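You operate a simulated robot arm through the tools that you are given. There is no shell and no other tool. Be economical: measure what you need, move in short steps, check, and stop when the job is done.

Carry out the task below with a simulated robot arm. There is one attempt and no reset: what you move stays moved.

TASK
Put the 10 mm yellow carton from the test bench on the purple counter mat and the 2 mm yellow carton on the orange bay. Take the red wiping pad on the packing table and put it away on the counter. Put the 6 mm cream carton from the speaker bench on the green platter mat. Take the purple carton with the smallest size on its label from the packing table and leave it on the mat in front of the white disc stand. Take the purple wiping pad on the packing table and put it away on the brush mat. Do these in any order.
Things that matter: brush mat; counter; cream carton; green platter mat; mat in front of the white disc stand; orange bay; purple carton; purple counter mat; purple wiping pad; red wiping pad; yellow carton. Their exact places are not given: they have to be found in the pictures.

It is judged by the outcome, as a careful person would: the job done as asked, and still so three seconds after it is handed in. It fails if anything else is knocked over, pushed out of place, dropped, spilled or broken.

THE ROBOT
A 7-joint arm with a vacuum gripper on a trunk, on a base that drives. Base frame: it is fixed to the floor where the robot stands at the start and does not move with it; the origin is under the middle of the robot, x ahead of it, y to its left, z up. Readings come in cm, degrees, newtons and seconds.
With the tool pointing down near the work surface it reaches from about 14 to 82 cm from the robot's upright axis, wherever it stands. Its first joint turns from -166.0 to 166.0 degrees. Places, roughly: brush mat (34x16 cm) [386, -232, 86]; counter [-100, -280, 90]; cream carton [500, 50, 75]; green platter mat [480, 150, 80]; mat in front of the white disc stand (19x17 cm) [-94, 12, 98]; orange bay [50, 230, 80]; purple carton [25, 250, 75]; purple counter mat (23x20 cm) [-86, -318, 94]; purple wiping pad (7x9x4 cm) [-80, 250, 80]; red wiping pad (7x9x4 cm) [40, 250, 80]; yellow carton [50, 25, 75]. Payload 1.88 kg.
Tool frame: the origin (TCP) lies in the middle of the cups' lips, and z points out of the cups. The gripper has 1 cup of 3.2 cm across, covering 3.2 by 3.2 cm (tool x, y); the bellows give 1.4 cm. With the vacuum on, a cup seals on a smooth face that it is pressed against (1 to 4 N); it does not hold porous or soft things. The pull reaches 41 N.
Orientation is that of the tool frame in the base frame, as a unit quaternion [w, x, y, z]. With the cups facing straight down, the tool's x points along the base's -x, its y along +y and its z along -z.

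THE INTERFACE
- The arm moves only by the tool arm_command. Its arguments are lists of equal length, an entry for each row: "translation": the shift along the tool's x, y, z in units of 50 mm (1.0 is 50 mm), a list of three; "rot": the turn, a rotation vector about the tool's x, y, z in units of 6 degrees (1.0 is 6 degrees), a list of three; "suction": the vacuum: 1 switches it on, -1 off. In form: {"translation": [[dx, dy, dz], ...], "rot": [[rx, ry, rz], ...], "suction": [suction, ...]}. A call has 1 to 12 rows; each row shifts and turns the commanded pose from where the row before left it, along the tool's axes as they then stand. A call with a number of a shift or a turn outside -1 to 1 is refused whole. A row lasts 0.2 s, in which the tool goes at most 5 cm and 8.6 degrees; a call with a longer step from one row to the next is refused whole, and so is a gripper value outside its range. Where a pose cannot be reached the arm comes as near as it can. A force on the tool above 40 N (or 10 N above the force at the start of the call, whichever is more), or a blocked arm, ends the call early, and 0.2 s more pass. The pull builds up within a second once a cup has sealed. Time passes only in rows, and 0.2 s behind the last, so rows that do not move give it time. It gives the time, the measured TCP pose, the force on the tool (base axes) and the pull of the vacuum at its end, in the units of the frame above (readings bear some noise), with the torque about the TCP (base axes, N m) and any sound that the robot's microphone picked up.
- Cameras (640 x 400 px; columns grow to the right, rows downward): "scene" is now at [3.14, 18.32, 152.34]; the picture's right is [0.20, -0.98, 0.00], its down [-0.17, -0.04, -0.98] and it looks along [0.96, 0.20, -0.18] (base axes); focal length 214 px, centre (320, 200). "wrist" rides on the gripper at [8.2, 1.4, -21.6] in the tool frame; the picture's right is [-0.17, 0.99, 0.00], its down [-0.91, -0.15, -0.38] and it looks along [-0.37, -0.06, 0.93] (tool axes); focal length 243 px, centre (320, 200).
- camera(camera): a new picture of that camera. It takes no simulated time.
- move_column(by): slides the trunk up (or, below 0, down) by that many cm; the arm and the scene camera ride with it, the base frame stays. It gives what a move gives, with no picture.
- base_move(legs): drives the robot by 1 to 6 legs, each [ahead, left, turn to the left] in cm, cm and degrees, along the robot's own axes; the way and the turn of a leg run together, so that a leg with both is an arc; at most 150 cm and 180 degrees a leg. The arm and the cameras ride along, it lands a little off, and it stops where it bumps. It gives what a move gives.
- pan_tilt(pan, tilt): turns the head with the scene camera to pan (to the left, within 155 degrees either way) and tilt (down, from -29 to 69), counted from straight ahead of the robot. It gives what a move gives.
- pixel_to_xyz(camera, pixels): for up to 12 pixels [column, row] of the newest picture of that camera ("zoom" is the newest enlarged one), the place [x, y, z] in the base frame of the surface seen there, good to about 0.3 cm. It takes no simulated time.
- inspect(camera, box): a new picture of the part [left, top, right, bottom] of that camera's present view, enlarged. It takes no simulated time.
- hand_in(): hands the job in; it is judged then, once.

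Go step by step. Measure first, check grasps and placings, and put right what went wrong. The budget is 124 turns and 126 pictures, counting those below and the enlarged ones. Unless the task says otherwise, let go and move clear before handing in, and close with one line.

The tools are called after "Emit:" as a command line: name --argument value ..., lists and objects as JSON in quotes. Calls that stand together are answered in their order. arm_command: Moves the arm, as the interface text tells. Its arguments: {"type":"object","properties":{"translation":{"type":"array"},"rot":{"type":"array"},"suction":{"type":"array"}},"required":["translation","rot","suction"]} The other tools are called the same way: move_column (by) slides the trunk up or down; base_move (legs) drives the base; pan_tilt (pan, tilt) turns the head that bears the scene camera; camera (camera) takes a picture; pixel_to_xyz (camera, pixels) gives the place of the surface under pixels of a picture; inspect (camera, box) takes an enlarged picture of a part of a camera's view; hand_in () hands the job in.

At the start:

```text
time: 0.0
position: [0.42, 39.05, 117.04]
orientation: [0.002, 0.0, 1.0, -0.013]
contact_force: [-0.5, -0.4, 0.7]
torque: [0.0, -0.01, 0.0]
pull: 0.0
trunk travel left (down, up): [-42.5, 16.5]
robot x, y, heading: [-0.03, 0.36, 0.1]
head pan, tilt: [15.5, 68.8]
```

scene: 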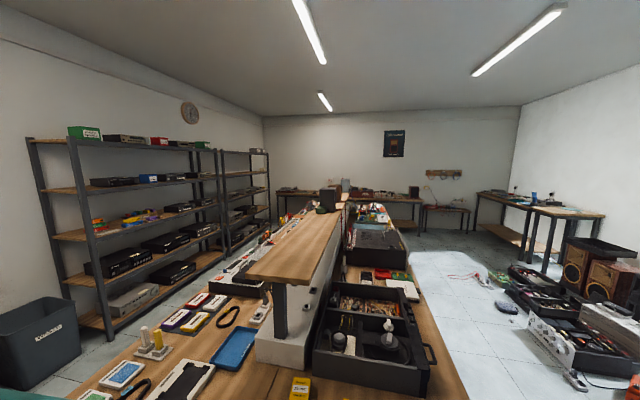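
wrist: 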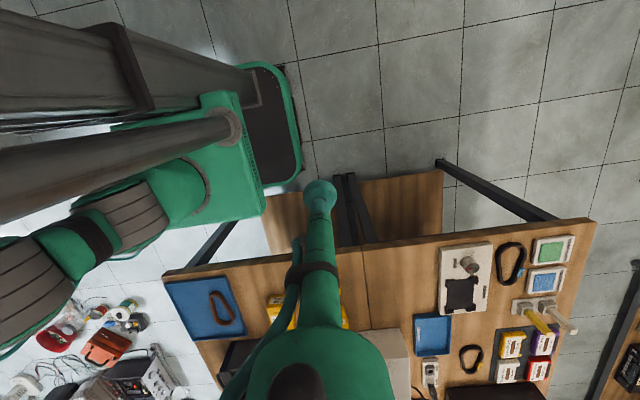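

The scene picture shows the test bench ahead, with yellow cartons near pixel (300,388). I'll tilt the head down to look at the bench.

Emit:
pan_tilt --pan 15 --tilt 50

Emit:
camera --camera "scene"

```text
time: 0.8
position: [0.45, 39.09, 116.31]
orientation: [0.003, 0.001, 1.0, -0.023]
contact_force: [-0.3, -0.1, 0.0]
torque: [-0.01, 0.01, 0.02]
pull: 0.0
trunk travel left (down, up): [-42.5, 16.5]
robot x, y, heading: [0.11, 0.14, -0.1]
head pan, tilt: [15.0, 50.0]
```

```text
123 pictures are left
```

scene: 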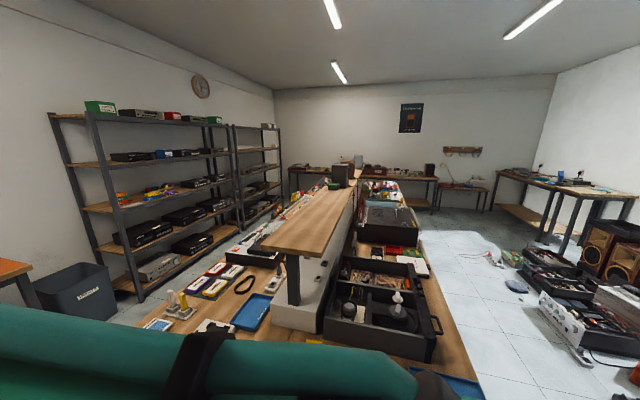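

The view barely changed in tilt, so I'll take another picture to see whether the head was still moving.

Emit:
pan_tilt --pan 0 --tilt 69

Emit:
camera --camera "scene"

Emit:
pixel_to_xyz --camera "scene" --pixels '[[320, 200], [320, 380], [250, 310]]'

```text
time: 1.6
position: [0.74, 39.01, 116.33]
orientation: [0.003, 0.004, 1.0, -0.022]
contact_force: [-0.8, 0.2, 0.8]
torque: [0.01, -0.01, -0.02]
pull: 0.0
trunk travel left (down, up): [-42.5, 16.5]
robot x, y, heading: [0.09, -0.25, 0.2]
head pan, tilt: [0.0, 68.8]
```

```text
122 pictures are left
```

scene: 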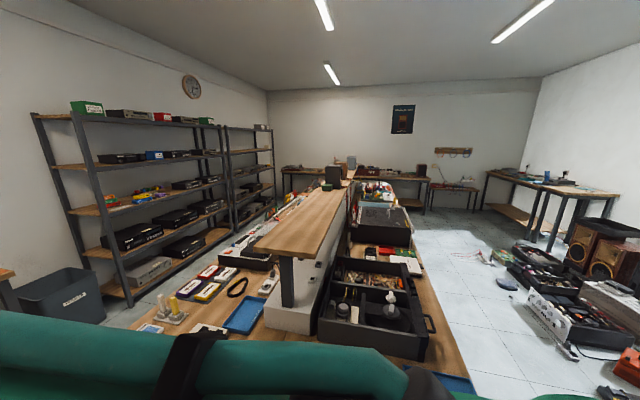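

```text
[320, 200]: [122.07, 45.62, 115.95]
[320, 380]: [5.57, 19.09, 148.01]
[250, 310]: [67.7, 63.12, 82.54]
```

The direction of view does not match the reported pan and tilt. I'll take one more picture with nothing moved.

Emit:
camera --camera "scene"

Emit:
pixel_to_xyz --camera "scene" --pixels '[[320, 200], [320, 350], [250, 310]]'

```text
121 pictures are left
```

scene: 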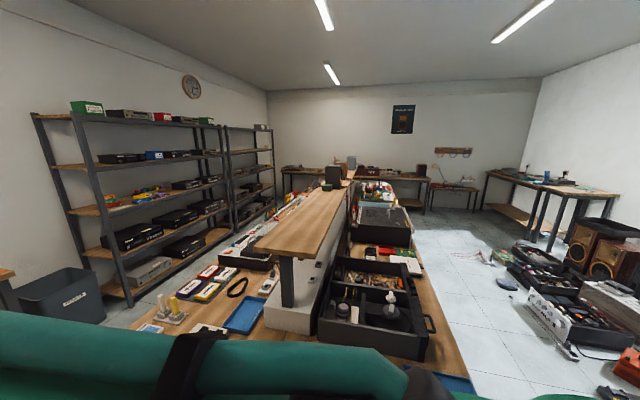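

```text
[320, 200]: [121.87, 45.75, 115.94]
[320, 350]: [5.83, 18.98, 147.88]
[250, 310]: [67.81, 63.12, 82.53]
```

Pixel (320,350) shows the arm right beside the camera, and the head seems hardly to follow. I'll pan far right to learn how it responds.

Emit:
pan_tilt --pan -60 --tilt 40

Emit:
camera --camera "scene"

Emit:
pixel_to_xyz --camera "scene" --pixels '[[320, 200], [320, 350], [250, 310]]'

```text
time: 2.9
position: [0.73, 38.98, 116.38]
orientation: [0.004, 0.002, 1.0, -0.022]
contact_force: [0.0, 0.2, -0.6]
torque: [-0.02, 0.02, -0.02]
pull: 0.1
trunk travel left (down, up): [-42.5, 16.5]
robot x, y, heading: [-0.03, 0.05, 0.1]
head pan, tilt: [-60.0, 40.0]
```

```text
120 pictures are left
```

scene: 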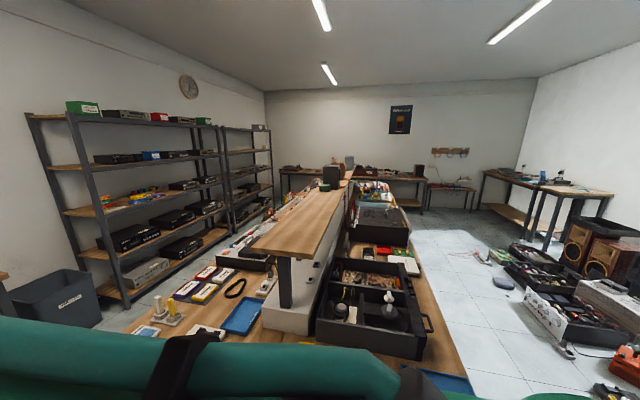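

```text
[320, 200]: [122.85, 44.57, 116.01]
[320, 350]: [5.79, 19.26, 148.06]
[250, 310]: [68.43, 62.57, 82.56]
```

Panning makes no difference, and the arm's elbow sits right against the camera at (5.8,19,148), so the arm may be blocking the head. I'll move the tool forward and try the head again.

Emit:
arm_command --translation '[[-0.6, -0.6, 0], [-0.6, -0.6, 0], [-0.6, -0.6, 0], [-0.6, -0.6, 0], [-0.6, -0.6, 0], [-0.6, -0.6, 0], [-0.6, -0.6, 0], [-0.6, -0.6, 0], [-0.6, -0.6, 0], [-0.6, -0.6, 0]]' --rot '[[0, 0, 0], [0, 0, 0], [0, 0, 0], [0, 0, 0], [0, 0, 0], [0, 0, 0], [0, 0, 0], [0, 0, 0], [0, 0, 0], [0, 0, 0]]' --suction '[-1, -1, -1, -1, -1, -1, -1, -1, -1, -1]'

Emit:
pan_tilt --pan 0 --tilt 40

Emit:
camera --camera "scene"

Emit:
pixel_to_xyz --camera "scene" --pixels '[[320, 200], [320, 350], [250, 310]]'

Emit:
camera --camera "wrist"

```text
time: 5.1
position: [30.6, 9.22, 117.81]
orientation: [0.002, 0.0, 1.0, -0.013]
contact_force: [-0.2, 0.0, -0.7]
torque: [-0.01, 0.01, 0.01]
pull: 0.0
trunk travel left (down, up): [-42.5, 16.5]
robot x, y, heading: [-0.1, 0.0, -0.1]
head pan, tilt: [-60.0, 40.0]
```

```text
time: 6.4
position: [30.48, 9.3, 117.67]
orientation: [0.002, 0.0, 1.0, -0.013]
contact_force: [-0.5, -0.7, 0.0]
torque: [0.01, 0.0, 0.03]
pull: 0.1
trunk travel left (down, up): [-42.5, 16.5]
robot x, y, heading: [0.18, 0.05, 0.4]
head pan, tilt: [0.0, 40.0]
```

```text
119 pictures are left
```

scene: 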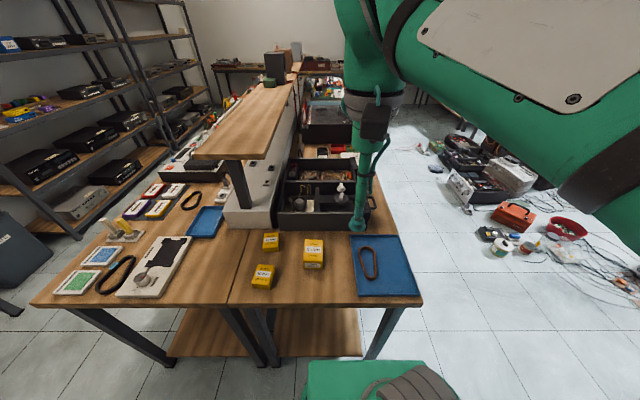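

```text
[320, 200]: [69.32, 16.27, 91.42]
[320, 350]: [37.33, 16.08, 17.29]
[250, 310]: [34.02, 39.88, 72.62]
```

```text
118 pictures are left
```

wrist: 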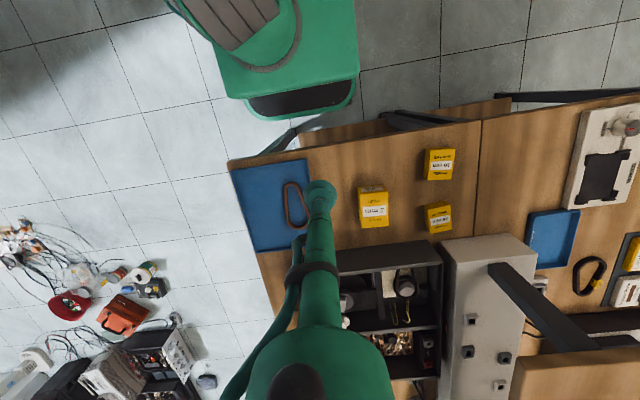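

The head works now. Three yellow cartons stand near (271,241), (313,254) and (263,276), and I'll enlarge them to read the labels.

Emit:
inspect --camera "scene" --box '[240, 220, 340, 300]'

Emit:
pixel_to_xyz --camera "scene" --pixels '[[270, 237], [313, 243], [263, 269], [270, 245], [313, 260], [263, 283]]'

Emit:
inspect --camera "wrist" --box '[340, 140, 470, 240]'

Emit:
pixel_to_xyz --camera "wrist" --pixels '[[438, 165], [373, 207], [438, 217], [360, 189], [387, 189], [359, 224], [388, 224]]'

```text
5.00 times, centred on (290, 260) of scene
```

zoom: 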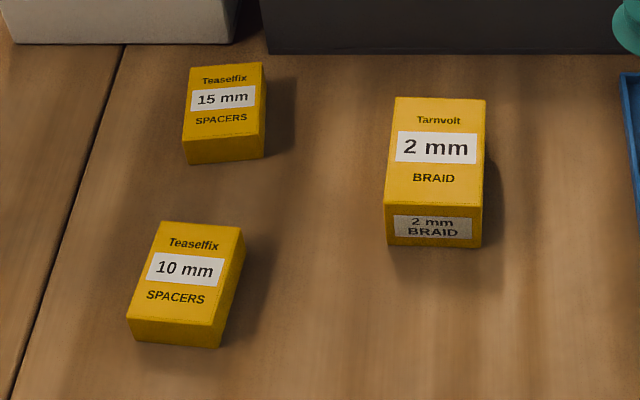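

```text
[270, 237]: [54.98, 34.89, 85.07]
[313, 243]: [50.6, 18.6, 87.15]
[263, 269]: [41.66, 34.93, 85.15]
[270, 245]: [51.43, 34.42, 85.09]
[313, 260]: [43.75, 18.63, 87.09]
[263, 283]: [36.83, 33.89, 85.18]
```

```text
4.00 times, centred on (405, 190) of wrist
```

zoom: 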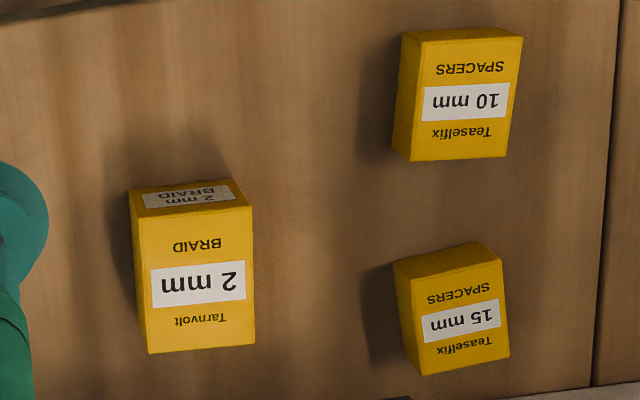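

```text
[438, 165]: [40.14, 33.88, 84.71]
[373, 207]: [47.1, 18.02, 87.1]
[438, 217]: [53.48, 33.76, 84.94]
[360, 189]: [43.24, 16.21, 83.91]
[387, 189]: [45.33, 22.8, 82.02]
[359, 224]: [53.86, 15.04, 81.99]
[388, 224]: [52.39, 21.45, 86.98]
```

The 2 mm carton's top centre is near (47.3,18.5,87.1), and the 10 mm carton's is near (40,34,85). I'll move above the 2 mm carton and go down.

Emit:
arm_command --translation '[[-0.84, 0.46, 0], [-0.84, 0.46, 0], [-0.84, 0.46, 0], [-0.84, 0.46, 0], [0, 0, 0.9], [0, 0, 0.9], [0, 0, 0.9], [0, 0, 0.9], [0, 0, 0.9], [0, 0, 0.8], [0, 0, 0]]' --rot '[[0, 0, 0], [0, 0, 0], [0, 0, 0], [0, 0, 0], [0, 0, 0], [0, 0, 0], [0, 0, 0], [0, 0, 0], [0, 0, 0], [0, 0, 0], [0, 0, 0]]' --suction '[-1, -1, -1, -1, -1, -1, -1, -1, -1, -1, -1]'

Emit:
camera --camera "wrist"

```text
time: 8.8
position: [47.2, 17.69, 91.01]
orientation: [0.002, 0.0, 1.0, -0.013]
contact_force: [-0.4, 0.5, -0.5]
torque: [-0.02, 0.03, 0.01]
pull: 0.1
trunk travel left (down, up): [-42.5, 16.5]
robot x, y, heading: [-0.17, -0.31, -0.1]
head pan, tilt: [0.0, 40.0]
```

```text
115 pictures are left
```

wrist: 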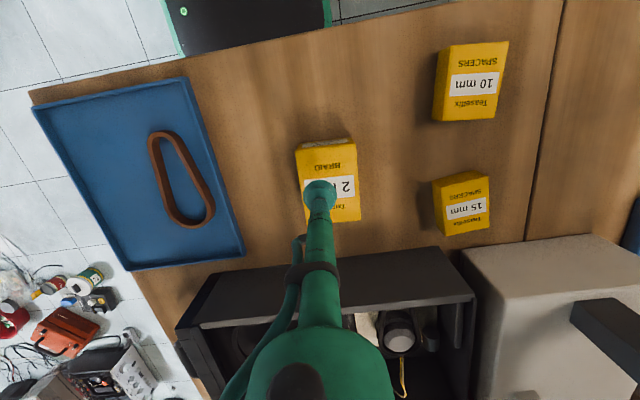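

The cup hangs over the carton about 0.9 cm right of its middle. I'll correct y, press down with the vacuum on, then lift.

Emit:
arm_command --translation '[[0, 0.18, 0.4], [0, 0, 0.3], [0, 0, 0.15], [0, 0, 0.05], [0, 0, 0], [0, 0, 0], [0, 0, 0], [0, 0, 0]]' --rot '[[0, 0, 0], [0, 0, 0], [0, 0, 0], [0, 0, 0], [0, 0, 0], [0, 0, 0], [0, 0, 0], [0, 0, 0]]' --suction '[1, 1, 1, 1, 1, 1, 1, 1]'

```text
time: 10.6
position: [47.29, 18.33, 86.91]
orientation: [0.003, 0.001, 1.0, -0.013]
contact_force: [-0.8, 0.0, 9.9]
torque: [0.32, 0.06, -0.03]
pull: 40.8
trunk travel left (down, up): [-42.5, 16.5]
robot x, y, heading: [0.04, 0.06, 0.0]
head pan, tilt: [0.0, 40.0]
```

Sealed with a pull of 40.8. I'll lift, draw back and look to the left.

Emit:
arm_command --translation '[[0, 0, -0.4], [0, 0, -0.9], [0, 0, -0.9], [0, 0, -0.9], [0, 0, -0.9], [0, 0, -0.9], [0, 0, -0.9], [0.8, -0.4, 0], [0.8, -0.4, 0], [0.8, -0.4, 0], [0.8, -0.4, 0], [0, 0, 0]]' --rot '[[0, 0, 0], [0, 0, 0], [0, 0, 0], [0, 0, 0], [0, 0, 0], [0, 0, 0], [0, 0, 0], [0, 0, 0], [0, 0, 0], [0, 0, 0], [0, 0, 0], [0, 0, 0]]' --suction '[1, 1, 1, 1, 1, 1, 1, 1, 1, 1, 1, 1]'

Emit:
pan_tilt --pan 90 --tilt 25

Emit:
camera --camera "scene"

Emit:
pixel_to_xyz --camera "scene" --pixels '[[320, 200], [220, 200], [420, 200], [320, 300], [320, 250]]'

```text
time: 13.2
position: [31.1, 11.1, 115.61]
orientation: [0.002, 0.0, 1.0, -0.013]
contact_force: [-0.1, -0.5, -0.7]
torque: [0.04, -0.03, 0.03]
pull: 41.4
trunk travel left (down, up): [-42.5, 16.5]
robot x, y, heading: [0.22, -0.16, 0.1]
head pan, tilt: [0.0, 40.0]
```

```text
time: 14.9
position: [31.25, 11.11, 115.75]
orientation: [0.001, 0.0, 1.0, -0.014]
contact_force: [0.3, 0.3, -0.5]
torque: [-0.01, 0.01, -0.02]
pull: 40.6
trunk travel left (down, up): [-42.5, 16.5]
robot x, y, heading: [0.03, -0.01, -0.1]
head pan, tilt: [90.0, 25.0]
```

```text
114 pictures are left
```

scene: 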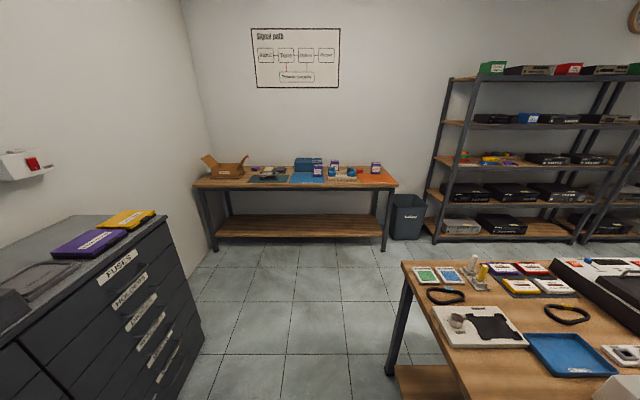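

```text
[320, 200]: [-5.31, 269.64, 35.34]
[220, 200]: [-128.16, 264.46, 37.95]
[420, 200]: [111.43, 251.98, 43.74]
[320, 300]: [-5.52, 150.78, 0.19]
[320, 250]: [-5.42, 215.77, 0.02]
```

The packing table is ahead of this view, at y around 230–270. I'll enlarge it and measure.

Emit:
inspect --camera "scene" --box '[190, 140, 410, 200]'

Emit:
pixel_to_xyz --camera "scene" --pixels '[[200, 187], [300, 187], [390, 186], [308, 178], [375, 178], [195, 350], [200, 310], [400, 270], [440, 395], [100, 225]]'

```text
2.91 times, centred on (300, 170) of scene
```

zoom: 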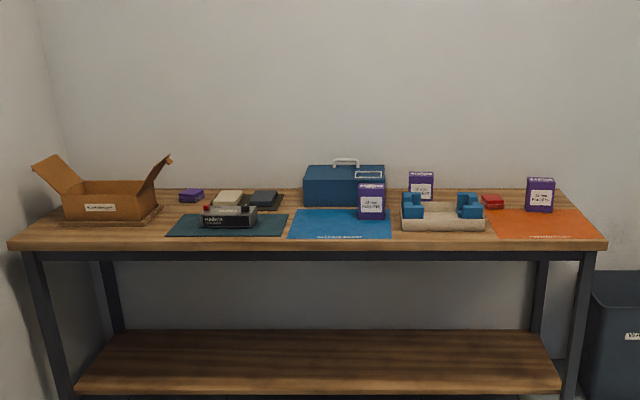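

```text
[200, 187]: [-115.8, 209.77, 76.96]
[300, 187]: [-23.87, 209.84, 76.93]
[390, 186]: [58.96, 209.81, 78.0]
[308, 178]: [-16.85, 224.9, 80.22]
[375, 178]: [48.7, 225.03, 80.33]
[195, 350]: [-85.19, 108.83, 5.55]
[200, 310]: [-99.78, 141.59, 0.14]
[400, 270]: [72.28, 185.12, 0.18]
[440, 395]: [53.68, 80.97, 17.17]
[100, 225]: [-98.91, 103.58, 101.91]
```

The packing table's front edge is at y≈210, and the orange mat lies at about x 35–65. I'll drive there and stop at about y=165.

Emit:
base_move --legs '[[-6, 0, 0], [0, 0, 90], [150, 0, 0], [15, -40, 0]]'

Emit:
pan_tilt --pan 0 --tilt 50

Emit:
camera --camera "scene"

Emit:
camera --camera "wrist"

```text
time: 28.9
position: [27.16, 196.18, 115.7]
orientation: [0.01, -0.705, 0.709, -0.008]
contact_force: [-0.9, -0.2, -0.6]
torque: [-0.02, -0.01, 0.0]
pull: 40.3
trunk travel left (down, up): [-42.5, 16.5]
robot x, y, heading: [38.01, 164.8, 89.6]
head pan, tilt: [90.0, 25.0]
```

```text
time: 30.6
position: [27.29, 196.13, 115.84]
orientation: [0.011, -0.705, 0.709, -0.009]
contact_force: [-0.6, 0.1, -1.0]
torque: [0.0, 0.0, 0.01]
pull: 40.1
trunk travel left (down, up): [-42.5, 16.5]
robot x, y, heading: [37.82, 165.01, 89.5]
head pan, tilt: [0.0, 50.0]
```

```text
112 pictures are left
```

scene: 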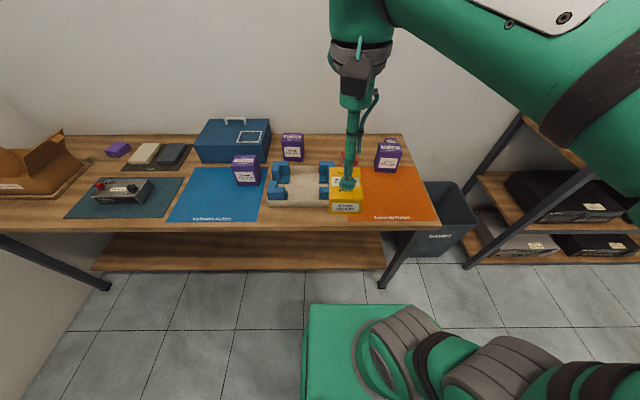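

```text
111 pictures are left
```

wrist: 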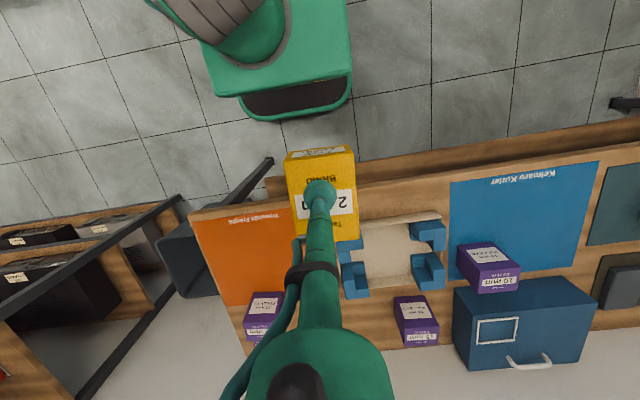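

I can see the orange mat at about (390,190), a purple carton at its back edge, and cartons near (246,168) and (292,147). I'll read the labels and measure.

Emit:
inspect --camera "scene" --box '[220, 120, 420, 230]'

Emit:
pixel_to_xyz --camera "scene" --pixels '[[348, 218], [438, 218], [408, 168], [405, 195], [380, 200], [390, 143], [292, 137], [245, 160], [386, 171]]'

Emit:
inspect --camera "wrist" --box '[180, 200, 540, 380]'

Emit:
pixel_to_xyz --camera "wrist" --pixels '[[265, 301], [411, 305], [483, 253], [420, 338], [260, 337], [195, 218], [288, 208], [220, 306], [245, 290]]'

```text
3.20 times, centred on (320, 175) of scene
```

zoom: 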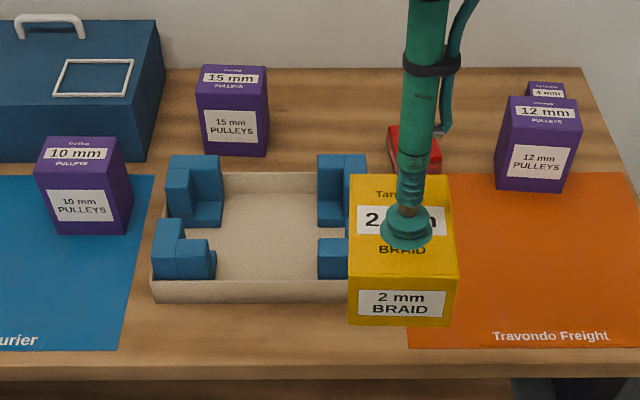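

```text
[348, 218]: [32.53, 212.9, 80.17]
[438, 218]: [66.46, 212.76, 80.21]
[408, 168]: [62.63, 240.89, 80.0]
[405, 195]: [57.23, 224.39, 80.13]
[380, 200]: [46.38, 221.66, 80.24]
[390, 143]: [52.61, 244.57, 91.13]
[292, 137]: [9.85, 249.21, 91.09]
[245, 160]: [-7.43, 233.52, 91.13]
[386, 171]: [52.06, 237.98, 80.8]
```

```text
1.78 times, centred on (360, 290) of wrist
```

zoom: 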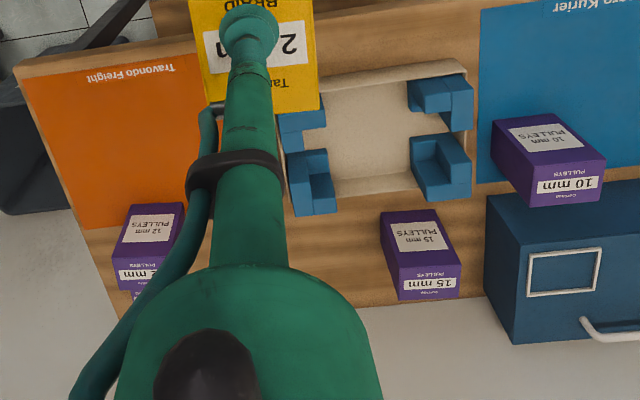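

```text
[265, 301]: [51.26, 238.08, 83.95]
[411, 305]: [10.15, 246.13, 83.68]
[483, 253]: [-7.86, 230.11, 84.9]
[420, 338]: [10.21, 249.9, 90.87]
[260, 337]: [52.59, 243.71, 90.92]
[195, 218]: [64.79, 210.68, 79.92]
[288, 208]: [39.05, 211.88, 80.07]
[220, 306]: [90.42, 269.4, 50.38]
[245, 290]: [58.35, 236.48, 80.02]
```

There is a 4 mm purple carton half hidden behind the 12 mm one, so that is the smallest. First I'll measure the held carton's bottom so I can place it.

Emit:
pixel_to_xyz --camera "scene" --pixels '[[345, 211], [345, 204], [332, 211], [359, 211], [386, 174], [372, 172], [400, 172], [393, 140]]'

Emit:
inspect --camera "scene" --box '[360, 130, 430, 180]'

Emit:
pixel_to_xyz --camera "zoom" --pixels '[[275, 75], [275, 110], [275, 140], [195, 125], [345, 145]]'

```text
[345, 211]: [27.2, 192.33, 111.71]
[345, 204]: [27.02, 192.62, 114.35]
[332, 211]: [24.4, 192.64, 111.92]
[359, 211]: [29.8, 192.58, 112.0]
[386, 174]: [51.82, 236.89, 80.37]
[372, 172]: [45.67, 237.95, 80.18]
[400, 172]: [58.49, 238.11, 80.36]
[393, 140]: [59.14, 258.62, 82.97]
```

```text
8.00 times, centred on (395, 155) of scene
```

zoom: 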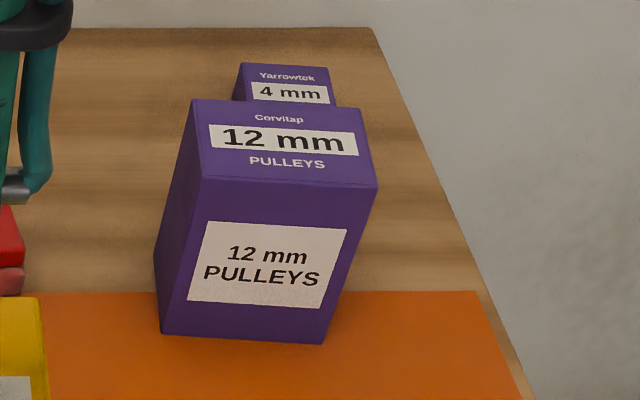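

```text
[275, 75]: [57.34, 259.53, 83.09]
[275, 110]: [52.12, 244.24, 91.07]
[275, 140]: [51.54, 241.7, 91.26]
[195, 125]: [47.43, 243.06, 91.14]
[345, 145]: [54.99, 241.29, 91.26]
```

The held carton is about 5 cm high and the mat is at z 80.1. I'll move to (49,223) and go down to about 3 cm above it.

Emit:
arm_command --translation '[[-0.77, -0.62, 0], [-0.77, -0.62, 0], [-0.77, -0.62, 0], [-0.77, -0.62, 0], [-0.77, -0.62, 0], [-0.77, -0.62, 0], [-0.77, -0.62, 0], [0, 0, 0.9], [0, 0, 0.9], [0, 0, 0.9], [0, 0, 0.9], [0, 0, 0.9]]' --rot '[[0, 0, 0], [0, 0, 0], [0, 0, 0], [0, 0, 0], [0, 0, 0], [0, 0, 0], [0, 0, 0], [0, 0, 0], [0, 0, 0], [0, 0, 0], [0, 0, 0], [0, 0, 0]]' --suction '[1, 1, 1, 1, 1, 1, 1, 1, 1, 1, 1, 1]'

Emit:
camera --camera "scene"

```text
time: 33.2
position: [49.78, 222.76, 93.74]
orientation: [0.011, -0.704, 0.71, -0.008]
contact_force: [0.9, 0.0, -1.0]
torque: [0.0, -0.05, 0.02]
pull: 40.7
trunk travel left (down, up): [-42.5, 16.5]
robot x, y, heading: [38.05, 165.09, 89.8]
head pan, tilt: [0.0, 50.0]
```

```text
107 pictures are left
```

scene: 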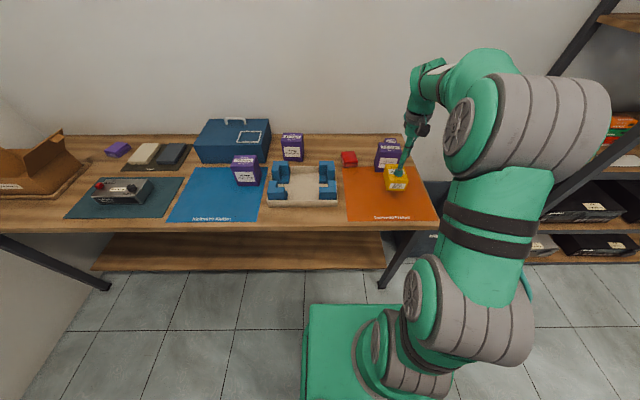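

All is clear. I'll go down slowly to contact.

Emit:
arm_command --translation '[[0, 0, 0.7], [0, 0, 0.5], [0, 0, 0.2], [0, 0, 0.1], [0, 0, 0]]' --rot '[[0, 0, 0], [0, 0, 0], [0, 0, 0], [0, 0, 0], [0, 0, 0]]' --suction '[1, 1, 1, 1, 1]'

Emit:
inspect --camera "scene" --box '[340, 130, 450, 230]'

```text
time: 34.4
position: [50.02, 222.89, 86.13]
orientation: [0.01, -0.705, 0.709, -0.008]
contact_force: [0.6, -0.5, -1.8]
torque: [-0.03, 0.0, 0.0]
pull: 40.7
trunk travel left (down, up): [-42.5, 16.5]
robot x, y, heading: [37.88, 164.52, 89.8]
head pan, tilt: [0.0, 50.0]
```

```text
4.00 times, centred on (395, 180) of scene
```

zoom: 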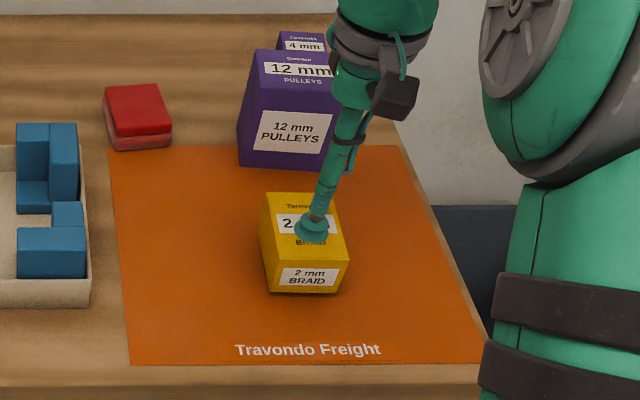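

Emit:
arm_command --translation '[[0, 0, 0.1], [0, 0, 0.08], [0, 0, 0]]' --rot '[[0, 0, 0], [0, 0, 0], [0, 0, 0]]' --suction '[1, 1, 1]'

```text
time: 35.2
position: [49.93, 222.88, 85.25]
orientation: [0.011, -0.705, 0.709, -0.008]
contact_force: [-0.2, 0.3, -0.3]
torque: [-0.02, 0.0, -0.01]
pull: 40.7
trunk travel left (down, up): [-42.5, 16.5]
robot x, y, heading: [38.13, 164.61, 89.7]
head pan, tilt: [0.0, 50.0]
```

No contact yet, so I'll go on down in fine steps.

Emit:
arm_command --translation '[[0, 0, 0.06], [0, 0, 0.06], [0, 0, 0]]' --rot '[[0, 0, 0], [0, 0, 0], [0, 0, 0]]' --suction '[1, 1, 1]'

Emit:
inspect --camera "scene" --box '[370, 150, 430, 210]'

```text
time: 36.0
position: [49.99, 223.02, 85.0]
orientation: [0.013, -0.704, 0.71, -0.008]
contact_force: [1.5, -2.0, 11.4]
torque: [-0.08, 0.31, 0.12]
pull: 41.1
trunk travel left (down, up): [-42.5, 16.5]
robot x, y, heading: [38.04, 165.08, 89.6]
head pan, tilt: [0.0, 50.0]
```

```text
6.67 times, centred on (400, 180) of scene
```

zoom: 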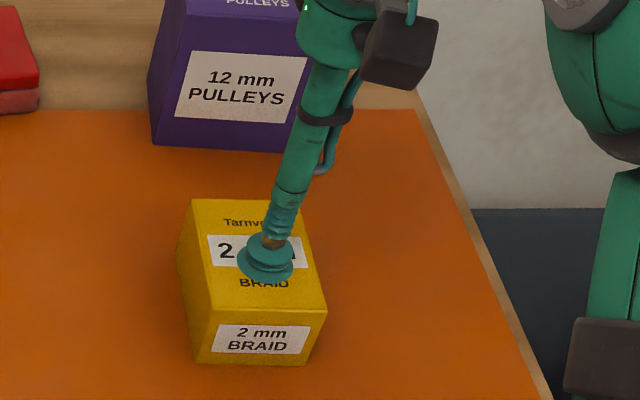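

Contact is firm at z 85.0. I'll release and rise, then measure how near the base can come to the table.

Emit:
arm_command --translation '[[0, 0, 0], [0, 0, 0], [0, 0, -0.2], [0, 0, -0.9], [0, 0, -0.9], [0, 0, -0.9], [0, 0, -0.9], [0, 0, -0.9], [0, 0, -0.9], [0, 0, 0]]' --rot '[[0, 0, 0], [0, 0, 0], [0, 0, 0], [0, 0, 0], [0, 0, 0], [0, 0, 0], [0, 0, 0], [0, 0, 0], [0, 0, 0], [0, 0, 0]]' --suction '[-1, -1, -1, -1, -1, -1, -1, -1, -1, -1]'

Emit:
camera --camera "scene"

Emit:
camera --camera "wrist"

Emit:
pixel_to_xyz --camera "scene" --pixels '[[330, 308], [400, 308], [308, 330], [250, 268], [250, 228], [396, 182], [348, 155], [118, 147], [385, 285]]'

```text
time: 38.2
position: [49.25, 222.74, 112.7]
orientation: [0.011, -0.705, 0.709, -0.008]
contact_force: [0.3, -0.5, -0.1]
torque: [0.01, -0.01, -0.01]
pull: 0.0
trunk travel left (down, up): [-42.5, 16.5]
robot x, y, heading: [38.27, 165.04, 89.6]
head pan, tilt: [0.0, 50.0]
```

```text
104 pictures are left
```

scene: 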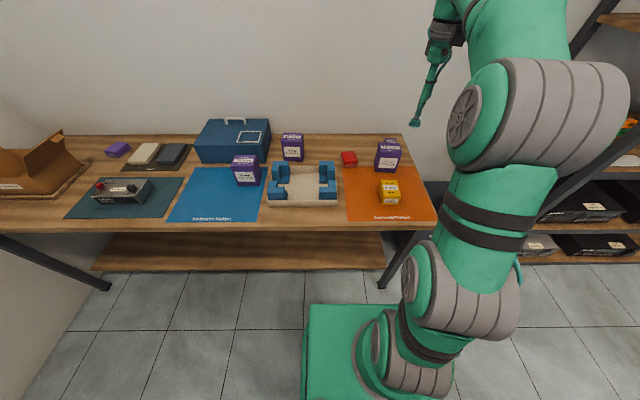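

```text
103 pictures are left
```

wrist: 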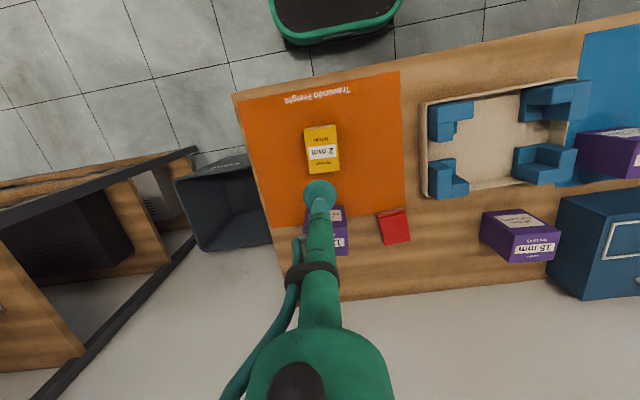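

```text
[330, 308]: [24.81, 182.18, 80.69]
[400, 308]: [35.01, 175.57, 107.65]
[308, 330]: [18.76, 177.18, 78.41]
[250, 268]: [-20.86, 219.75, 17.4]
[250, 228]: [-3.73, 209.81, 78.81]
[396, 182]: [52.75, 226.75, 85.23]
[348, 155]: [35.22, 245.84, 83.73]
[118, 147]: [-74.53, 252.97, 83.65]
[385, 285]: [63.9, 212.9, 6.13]
```

I'll measure the base's front edge in the wrist picture.

Emit:
pixel_to_xyz --camera "wrist" --pixels '[[335, 40], [335, 20], [390, 12], [285, 20], [322, 143], [394, 222], [338, 215]]'

```text
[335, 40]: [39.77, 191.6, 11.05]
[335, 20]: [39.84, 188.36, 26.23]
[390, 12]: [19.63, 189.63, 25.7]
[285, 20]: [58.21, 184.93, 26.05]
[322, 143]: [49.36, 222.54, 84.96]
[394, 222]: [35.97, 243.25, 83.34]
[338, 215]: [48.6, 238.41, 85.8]
```

The base front is at y≈191.6, and the shelf and legs start at about 213–219. I'll drive 23 cm ahead and 4 cm left, then look at the 4 mm carton with the wrist camera.

Emit:
base_move --legs '[[0, 5, 0], [22, 0, 0]]'

Emit:
camera --camera "wrist"

Emit:
camera --camera "scene"

```text
time: 40.4
position: [44.11, 245.31, 112.69]
orientation: [0.01, -0.706, 0.708, -0.007]
contact_force: [1.2, -0.5, -0.6]
torque: [-0.02, 0.01, -0.01]
pull: 0.0
trunk travel left (down, up): [-42.5, 16.5]
robot x, y, heading: [32.89, 187.49, 89.8]
head pan, tilt: [0.0, 50.0]
```

```text
102 pictures are left
```

wrist: 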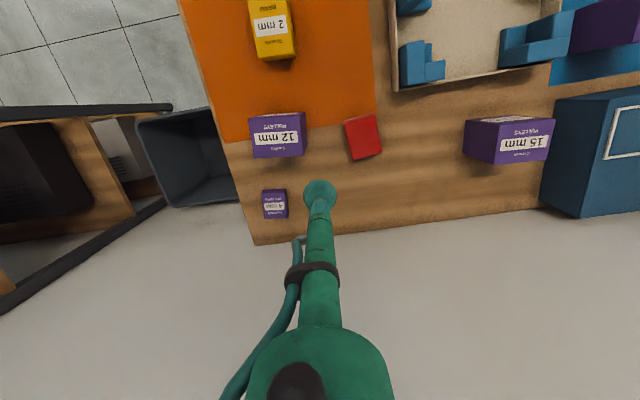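

```text
101 pictures are left
```

scene: 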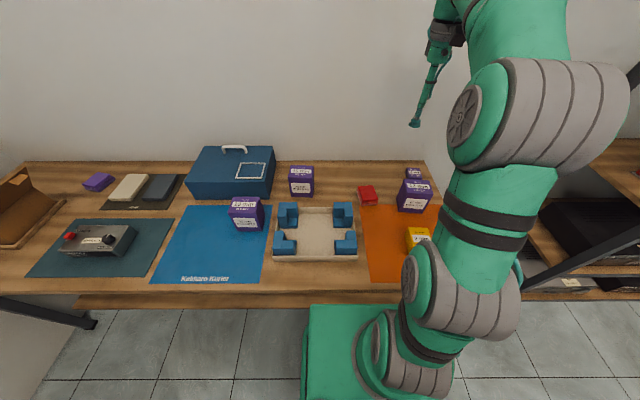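

The 4 mm carton shows clearly at wrist (275,204). I'll measure its top and the red pad, and read the label.

Emit:
inspect --camera "wrist" --box '[230, 100, 390, 230]'

Emit:
pixel_to_xyz --camera "wrist" --pixels '[[275, 207], [266, 203], [284, 203], [275, 216], [275, 198], [275, 193], [363, 135], [350, 135], [375, 135], [363, 155]]'

```text
3.08 times, centred on (310, 165) of wrist
```

zoom: 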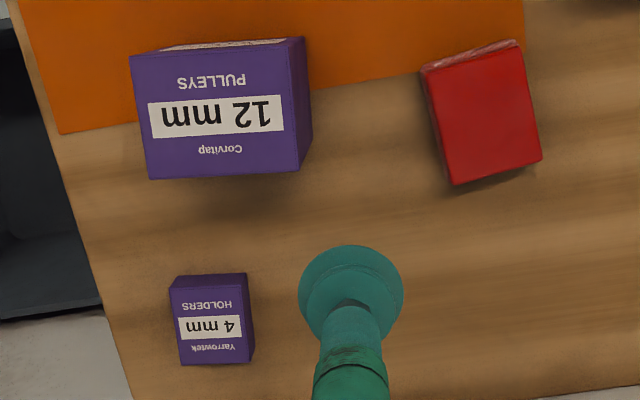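

```text
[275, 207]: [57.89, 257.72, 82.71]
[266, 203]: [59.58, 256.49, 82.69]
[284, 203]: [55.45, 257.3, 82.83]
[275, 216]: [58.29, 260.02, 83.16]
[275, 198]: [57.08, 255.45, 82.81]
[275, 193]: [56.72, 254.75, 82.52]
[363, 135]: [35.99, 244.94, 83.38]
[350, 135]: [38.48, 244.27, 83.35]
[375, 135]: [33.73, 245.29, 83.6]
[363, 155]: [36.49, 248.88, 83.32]
```

The 4 mm carton's top centre is near (57.7,257.7,82.9). I'll move above it and go down to about z 86.5.

Emit:
arm_command --translation '[[-0.62, -0.65, 0], [-0.62, -0.65, 0], [-0.62, -0.65, 0], [-0.62, -0.65, 0], [0, 0, 0.87], [0, 0, 0.87], [0, 0, 0.87], [0, 0, 0.87], [0, 0, 0.87], [0, 0, 0.87], [0, 0, 0]]' --rot '[[0, 0, 0], [0, 0, 0], [0, 0, 0], [0, 0, 0], [0, 0, 0], [0, 0, 0], [0, 0, 0], [0, 0, 0], [0, 0, 0], [0, 0, 0], [0, 0, 0]]' --suction '[-1, -1, -1, -1, -1, -1, -1, -1, -1, -1, -1]'

Emit:
inspect --camera "wrist" --box '[230, 100, 390, 230]'

```text
time: 42.8
position: [56.24, 255.29, 85.4]
orientation: [0.009, -0.706, 0.708, -0.009]
contact_force: [-0.9, 0.9, 0.1]
torque: [-0.05, 0.03, 0.0]
pull: 0.1
out of reach, approached as far as the arm can: row 4
trunk travel left (down, up): [-42.5, 16.5]
robot x, y, heading: [33.22, 187.13, 89.9]
head pan, tilt: [0.0, 50.0]
```

```text
3.08 times, centred on (310, 165) of wrist
```

zoom: 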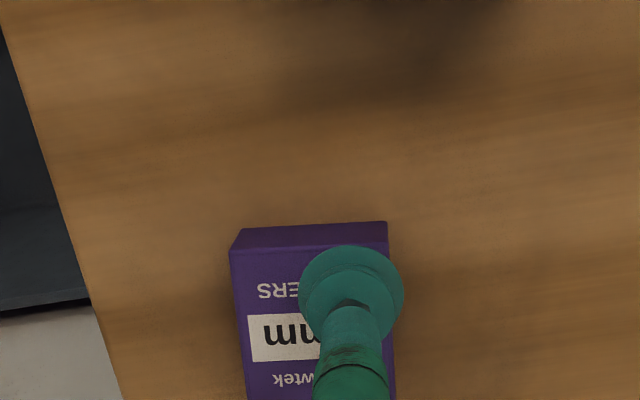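

The cup is about 1.4 cm left and 2.4 cm short. I'll correct, then check the reading.

Emit:
arm_command --translation '[[-0.44, -0.28, 0], [0, 0, 0]]' --rot '[[0, 0, 0], [0, 0, 0]]' --suction '[-1, -1]'

Emit:
inspect --camera "wrist" --box '[230, 100, 390, 230]'

```text
time: 43.4
position: [57.57, 257.43, 85.39]
orientation: [0.011, -0.706, 0.708, -0.008]
contact_force: [0.0, -0.2, -0.4]
torque: [-0.01, 0.02, 0.0]
pull: 0.1
trunk travel left (down, up): [-42.5, 16.5]
robot x, y, heading: [33.19, 187.33, 90.1]
head pan, tilt: [0.0, 50.0]
```

```text
3.08 times, centred on (310, 165) of wrist
```

zoom: 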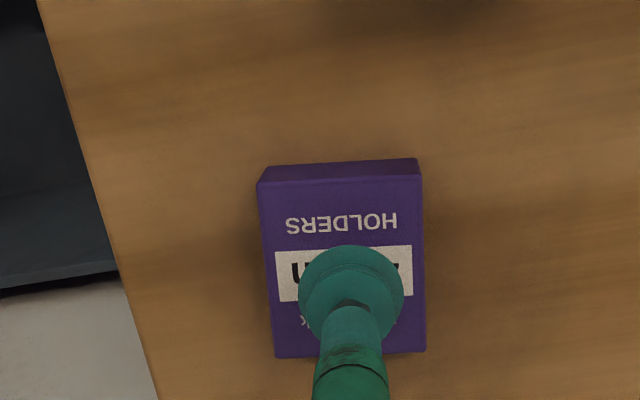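

The cup is over the top face. I'll press with the vacuum on, then lift.

Emit:
arm_command --translation '[[0, 0, 0.3], [0, 0, 0.15], [0, 0, 0.1], [0, 0, 0], [0, 0, 0], [0, 0, 0], [0, 0, 0]]' --rot '[[0, 0, 0], [0, 0, 0], [0, 0, 0], [0, 0, 0], [0, 0, 0], [0, 0, 0], [0, 0, 0]]' --suction '[1, 1, 1, 1, 1, 1, 1]'

```text
time: 45.0
position: [57.78, 257.47, 82.7]
orientation: [0.012, -0.706, 0.708, -0.008]
contact_force: [1.3, 3.7, 12.6]
torque: [-0.08, 0.29, -0.06]
pull: 41.2
trunk travel left (down, up): [-42.5, 16.5]
robot x, y, heading: [33.16, 187.4, 89.9]
head pan, tilt: [0.0, 50.0]
```

Sealed at 41.2. I'll lift high and draw the carton back towards the robot.

Emit:
arm_command --translation '[[0, 0, -0.4], [0, 0, -0.9], [0, 0, -0.9], [0, 0, -0.9], [0, 0, -0.9], [0, 0, -0.9], [0.9, 0, 0], [0.9, 0, 0], [0.9, 0, 0], [0.9, 0.2, 0], [0.9, 0.2, 0], [0.9, 0.2, 0]]' --rot '[[0, 0, 0], [0, 0, 0], [0, 0, 0], [0, 0, 0], [0, 0, 0], [0, 0, 0], [0, 0, 0], [0, 0, 0], [0, 0, 0], [0, 0, 0], [0, 0, 0], [0, 0, 0]]' --suction '[1, 1, 1, 1, 1, 1, 1, 1, 1, 1, 1, 1]'

Emit:
camera --camera "scene"

```text
time: 47.6
position: [53.79, 230.26, 106.79]
orientation: [0.01, -0.706, 0.708, -0.008]
contact_force: [0.0, 0.2, -0.3]
torque: [0.0, 0.05, 0.0]
pull: 40.9
trunk travel left (down, up): [-42.5, 16.5]
robot x, y, heading: [33.18, 187.31, 90.0]
head pan, tilt: [0.0, 50.0]
```

```text
97 pictures are left
```

scene: 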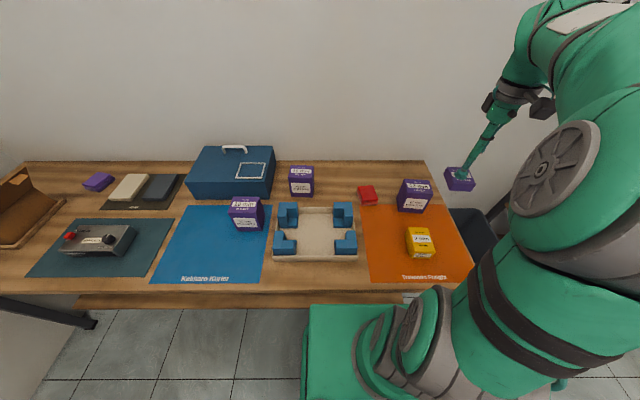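

The carton is held. I'll tuck the arm in further before driving.

Emit:
arm_command --translation '[[0.6, 0.65, -0.4], [0.6, 0.65, -0.4], [0.6, 0.65, -0.4], [0.6, 0.65, -0.4], [0, 0, 0]]' --rot '[[0, 0, 0], [0, 0, 0], [0, 0, 0], [0, 0, 0], [0, 0, 0]]' --suction '[1, 1, 1, 1, 1]'

Emit:
base_move --legs '[[-27, 0, 0], [0, 35, 0], [0, 0, 90], [0, 145, 0]]'

Emit:
pan_tilt --pan 0 --tilt 45

Emit:
camera --camera "scene"

```text
time: 48.8
position: [40.58, 218.61, 114.52]
orientation: [0.01, -0.706, 0.708, -0.008]
contact_force: [0.7, -0.3, -0.4]
torque: [0.02, -0.02, -0.01]
pull: 40.6
trunk travel left (down, up): [-42.5, 16.5]
robot x, y, heading: [32.9, 187.31, 89.8]
head pan, tilt: [0.0, 50.0]
```

```text
time: 63.1
position: [-29.56, 26.15, 114.51]
orientation: [-0.014, 1.0, -0.001, -0.002]
contact_force: [-0.4, 0.5, -0.7]
torque: [0.01, 0.01, 0.0]
pull: 40.8
trunk travel left (down, up): [-42.5, 16.5]
robot x, y, heading: [1.73, 18.79, 179.8]
head pan, tilt: [0.0, 50.0]
```

```text
time: 63.8
position: [-29.56, 26.14, 114.49]
orientation: [-0.014, 1.0, -0.002, -0.002]
contact_force: [-0.3, 0.0, -0.4]
torque: [-0.01, 0.0, -0.01]
pull: 40.4
trunk travel left (down, up): [-42.5, 16.5]
robot x, y, heading: [2.06, 18.66, 179.7]
head pan, tilt: [0.0, 45.0]
```

```text
96 pictures are left
```

scene: 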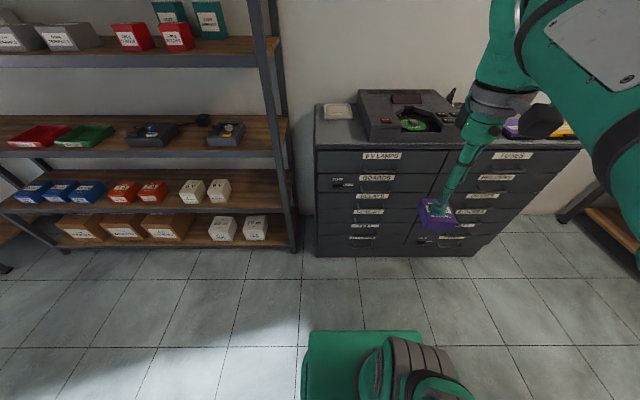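

The cabinet top is ahead; the mat and white stand are probably hidden by the arm. I'll use the wrist camera and measure.

Emit:
camera --camera "wrist"

Emit:
pixel_to_xyz --camera "scene" --pixels '[[350, 145], [330, 112], [410, 110], [470, 145], [550, 145], [400, 255]]'

Emit:
inspect --camera "scene" --box '[310, 70, 590, 170]'

```text
95 pictures are left
```

wrist: 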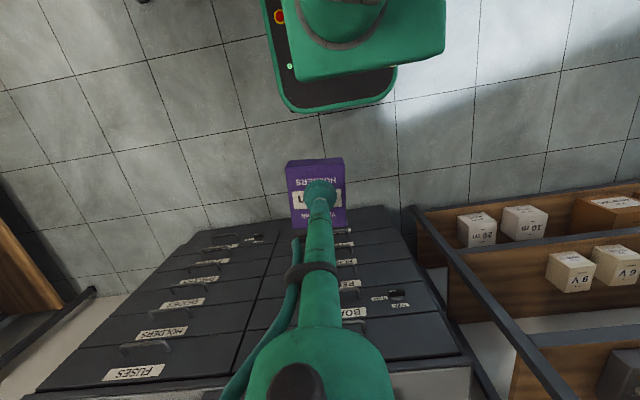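

```text
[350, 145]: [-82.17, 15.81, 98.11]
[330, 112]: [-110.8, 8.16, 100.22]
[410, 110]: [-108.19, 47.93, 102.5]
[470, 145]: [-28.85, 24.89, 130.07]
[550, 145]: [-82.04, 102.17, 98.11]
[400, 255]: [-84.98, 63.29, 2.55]
```

```text
2.29 times, centred on (450, 120) of scene
```

zoom: 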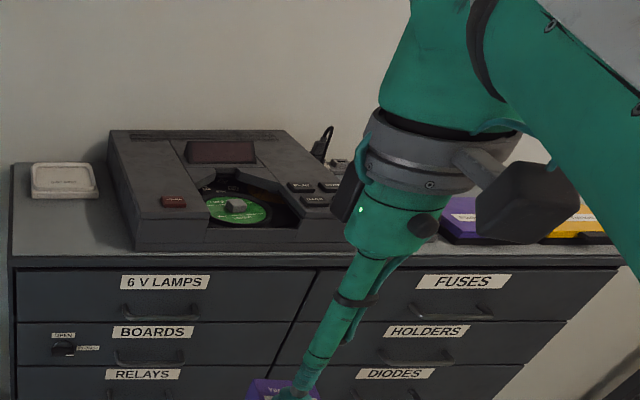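

The white stand seems to be the white piece at (330,112), with its place at (-111,8,100). I'll look closer for the mat in front of it.

Emit:
inspect --camera "scene" --box '[305, 90, 385, 160]'

Emit:
pixel_to_xyz --camera "zoom" --pixels '[[80, 190], [130, 260], [80, 400], [250, 340], [170, 200], [160, 120], [260, 330], [60, 300], [330, 380]]'

```text
5.71 times, centred on (345, 125) of scene
```

zoom: 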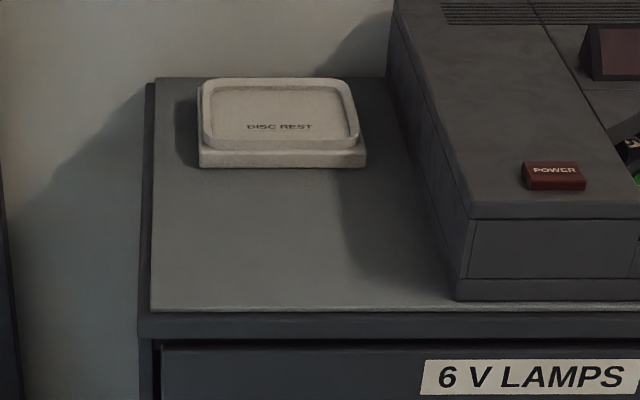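

```text
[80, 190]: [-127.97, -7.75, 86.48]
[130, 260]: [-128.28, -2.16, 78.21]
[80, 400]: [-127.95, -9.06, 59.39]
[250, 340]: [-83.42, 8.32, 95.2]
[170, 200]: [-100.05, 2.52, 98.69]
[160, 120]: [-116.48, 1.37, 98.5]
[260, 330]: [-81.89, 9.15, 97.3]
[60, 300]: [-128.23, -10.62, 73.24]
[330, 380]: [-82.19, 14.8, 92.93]
```

The "DISC REST" is the white stand, and the mat area lies in front of it around (-94,12,98.5). I'll drive 30 cm ahead and bring the tool over that place.

Emit:
base_move --legs '[[30, 0, 0]]'

Emit:
arm_command --translation '[[0, 0.75, 0], [0, 0.75, 0], [0, 0.75, 0], [0, 0.75, 0], [-0.9, 0, 0], [-0.9, 0, 0], [-0.9, 0, 0], [-0.9, 0, 0], [-0.9, 0, 0], [-0.9, 0, 0], [-0.9, 0, 0], [-0.5, 0, 0]]' --rot '[[0, 0, 0], [0, 0, 0], [0, 0, 0], [0, 0, 0], [0, 0, 0], [0, 0, 0], [0, 0, 0], [0, 0, 0], [0, 0, 0], [0, 0, 0], [0, 0, 0], [0, 0, 0]]' --suction '[1, 1, 1, 1, 1, 1, 1, 1, 1, 1, 1, 1]'

Emit:
camera --camera "wrist"

Emit:
camera --camera "scene"

```text
time: 65.8
position: [-59.06, 26.25, 114.58]
orientation: [-0.013, 1.0, -0.003, -0.001]
contact_force: [0.2, 0.4, -0.9]
torque: [-0.02, 0.02, -0.01]
pull: 40.4
trunk travel left (down, up): [-42.5, 16.5]
robot x, y, heading: [-28.01, 18.77, 179.6]
head pan, tilt: [0.0, 45.0]
```

```text
time: 68.4
position: [-93.27, 11.48, 114.27]
orientation: [-0.013, 1.0, -0.003, -0.001]
contact_force: [-0.2, 0.1, -0.9]
torque: [-0.02, -0.02, -0.01]
pull: 40.3
trunk travel left (down, up): [-42.5, 16.5]
robot x, y, heading: [-27.83, 18.94, 179.6]
head pan, tilt: [0.0, 45.0]
```

```text
92 pictures are left
```

wrist: 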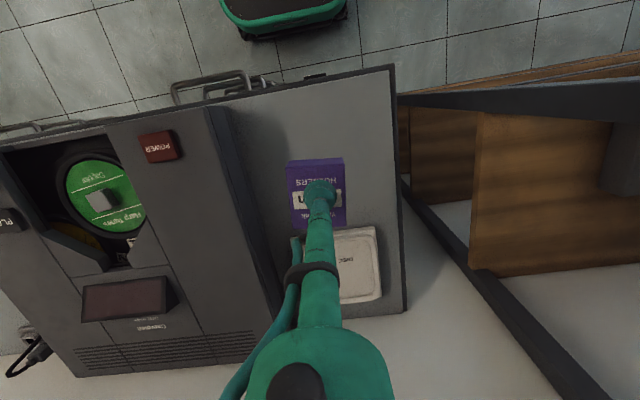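

```text
91 pictures are left
```

scene: 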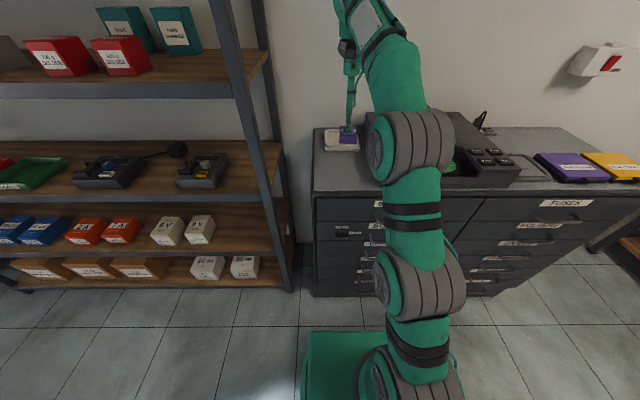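

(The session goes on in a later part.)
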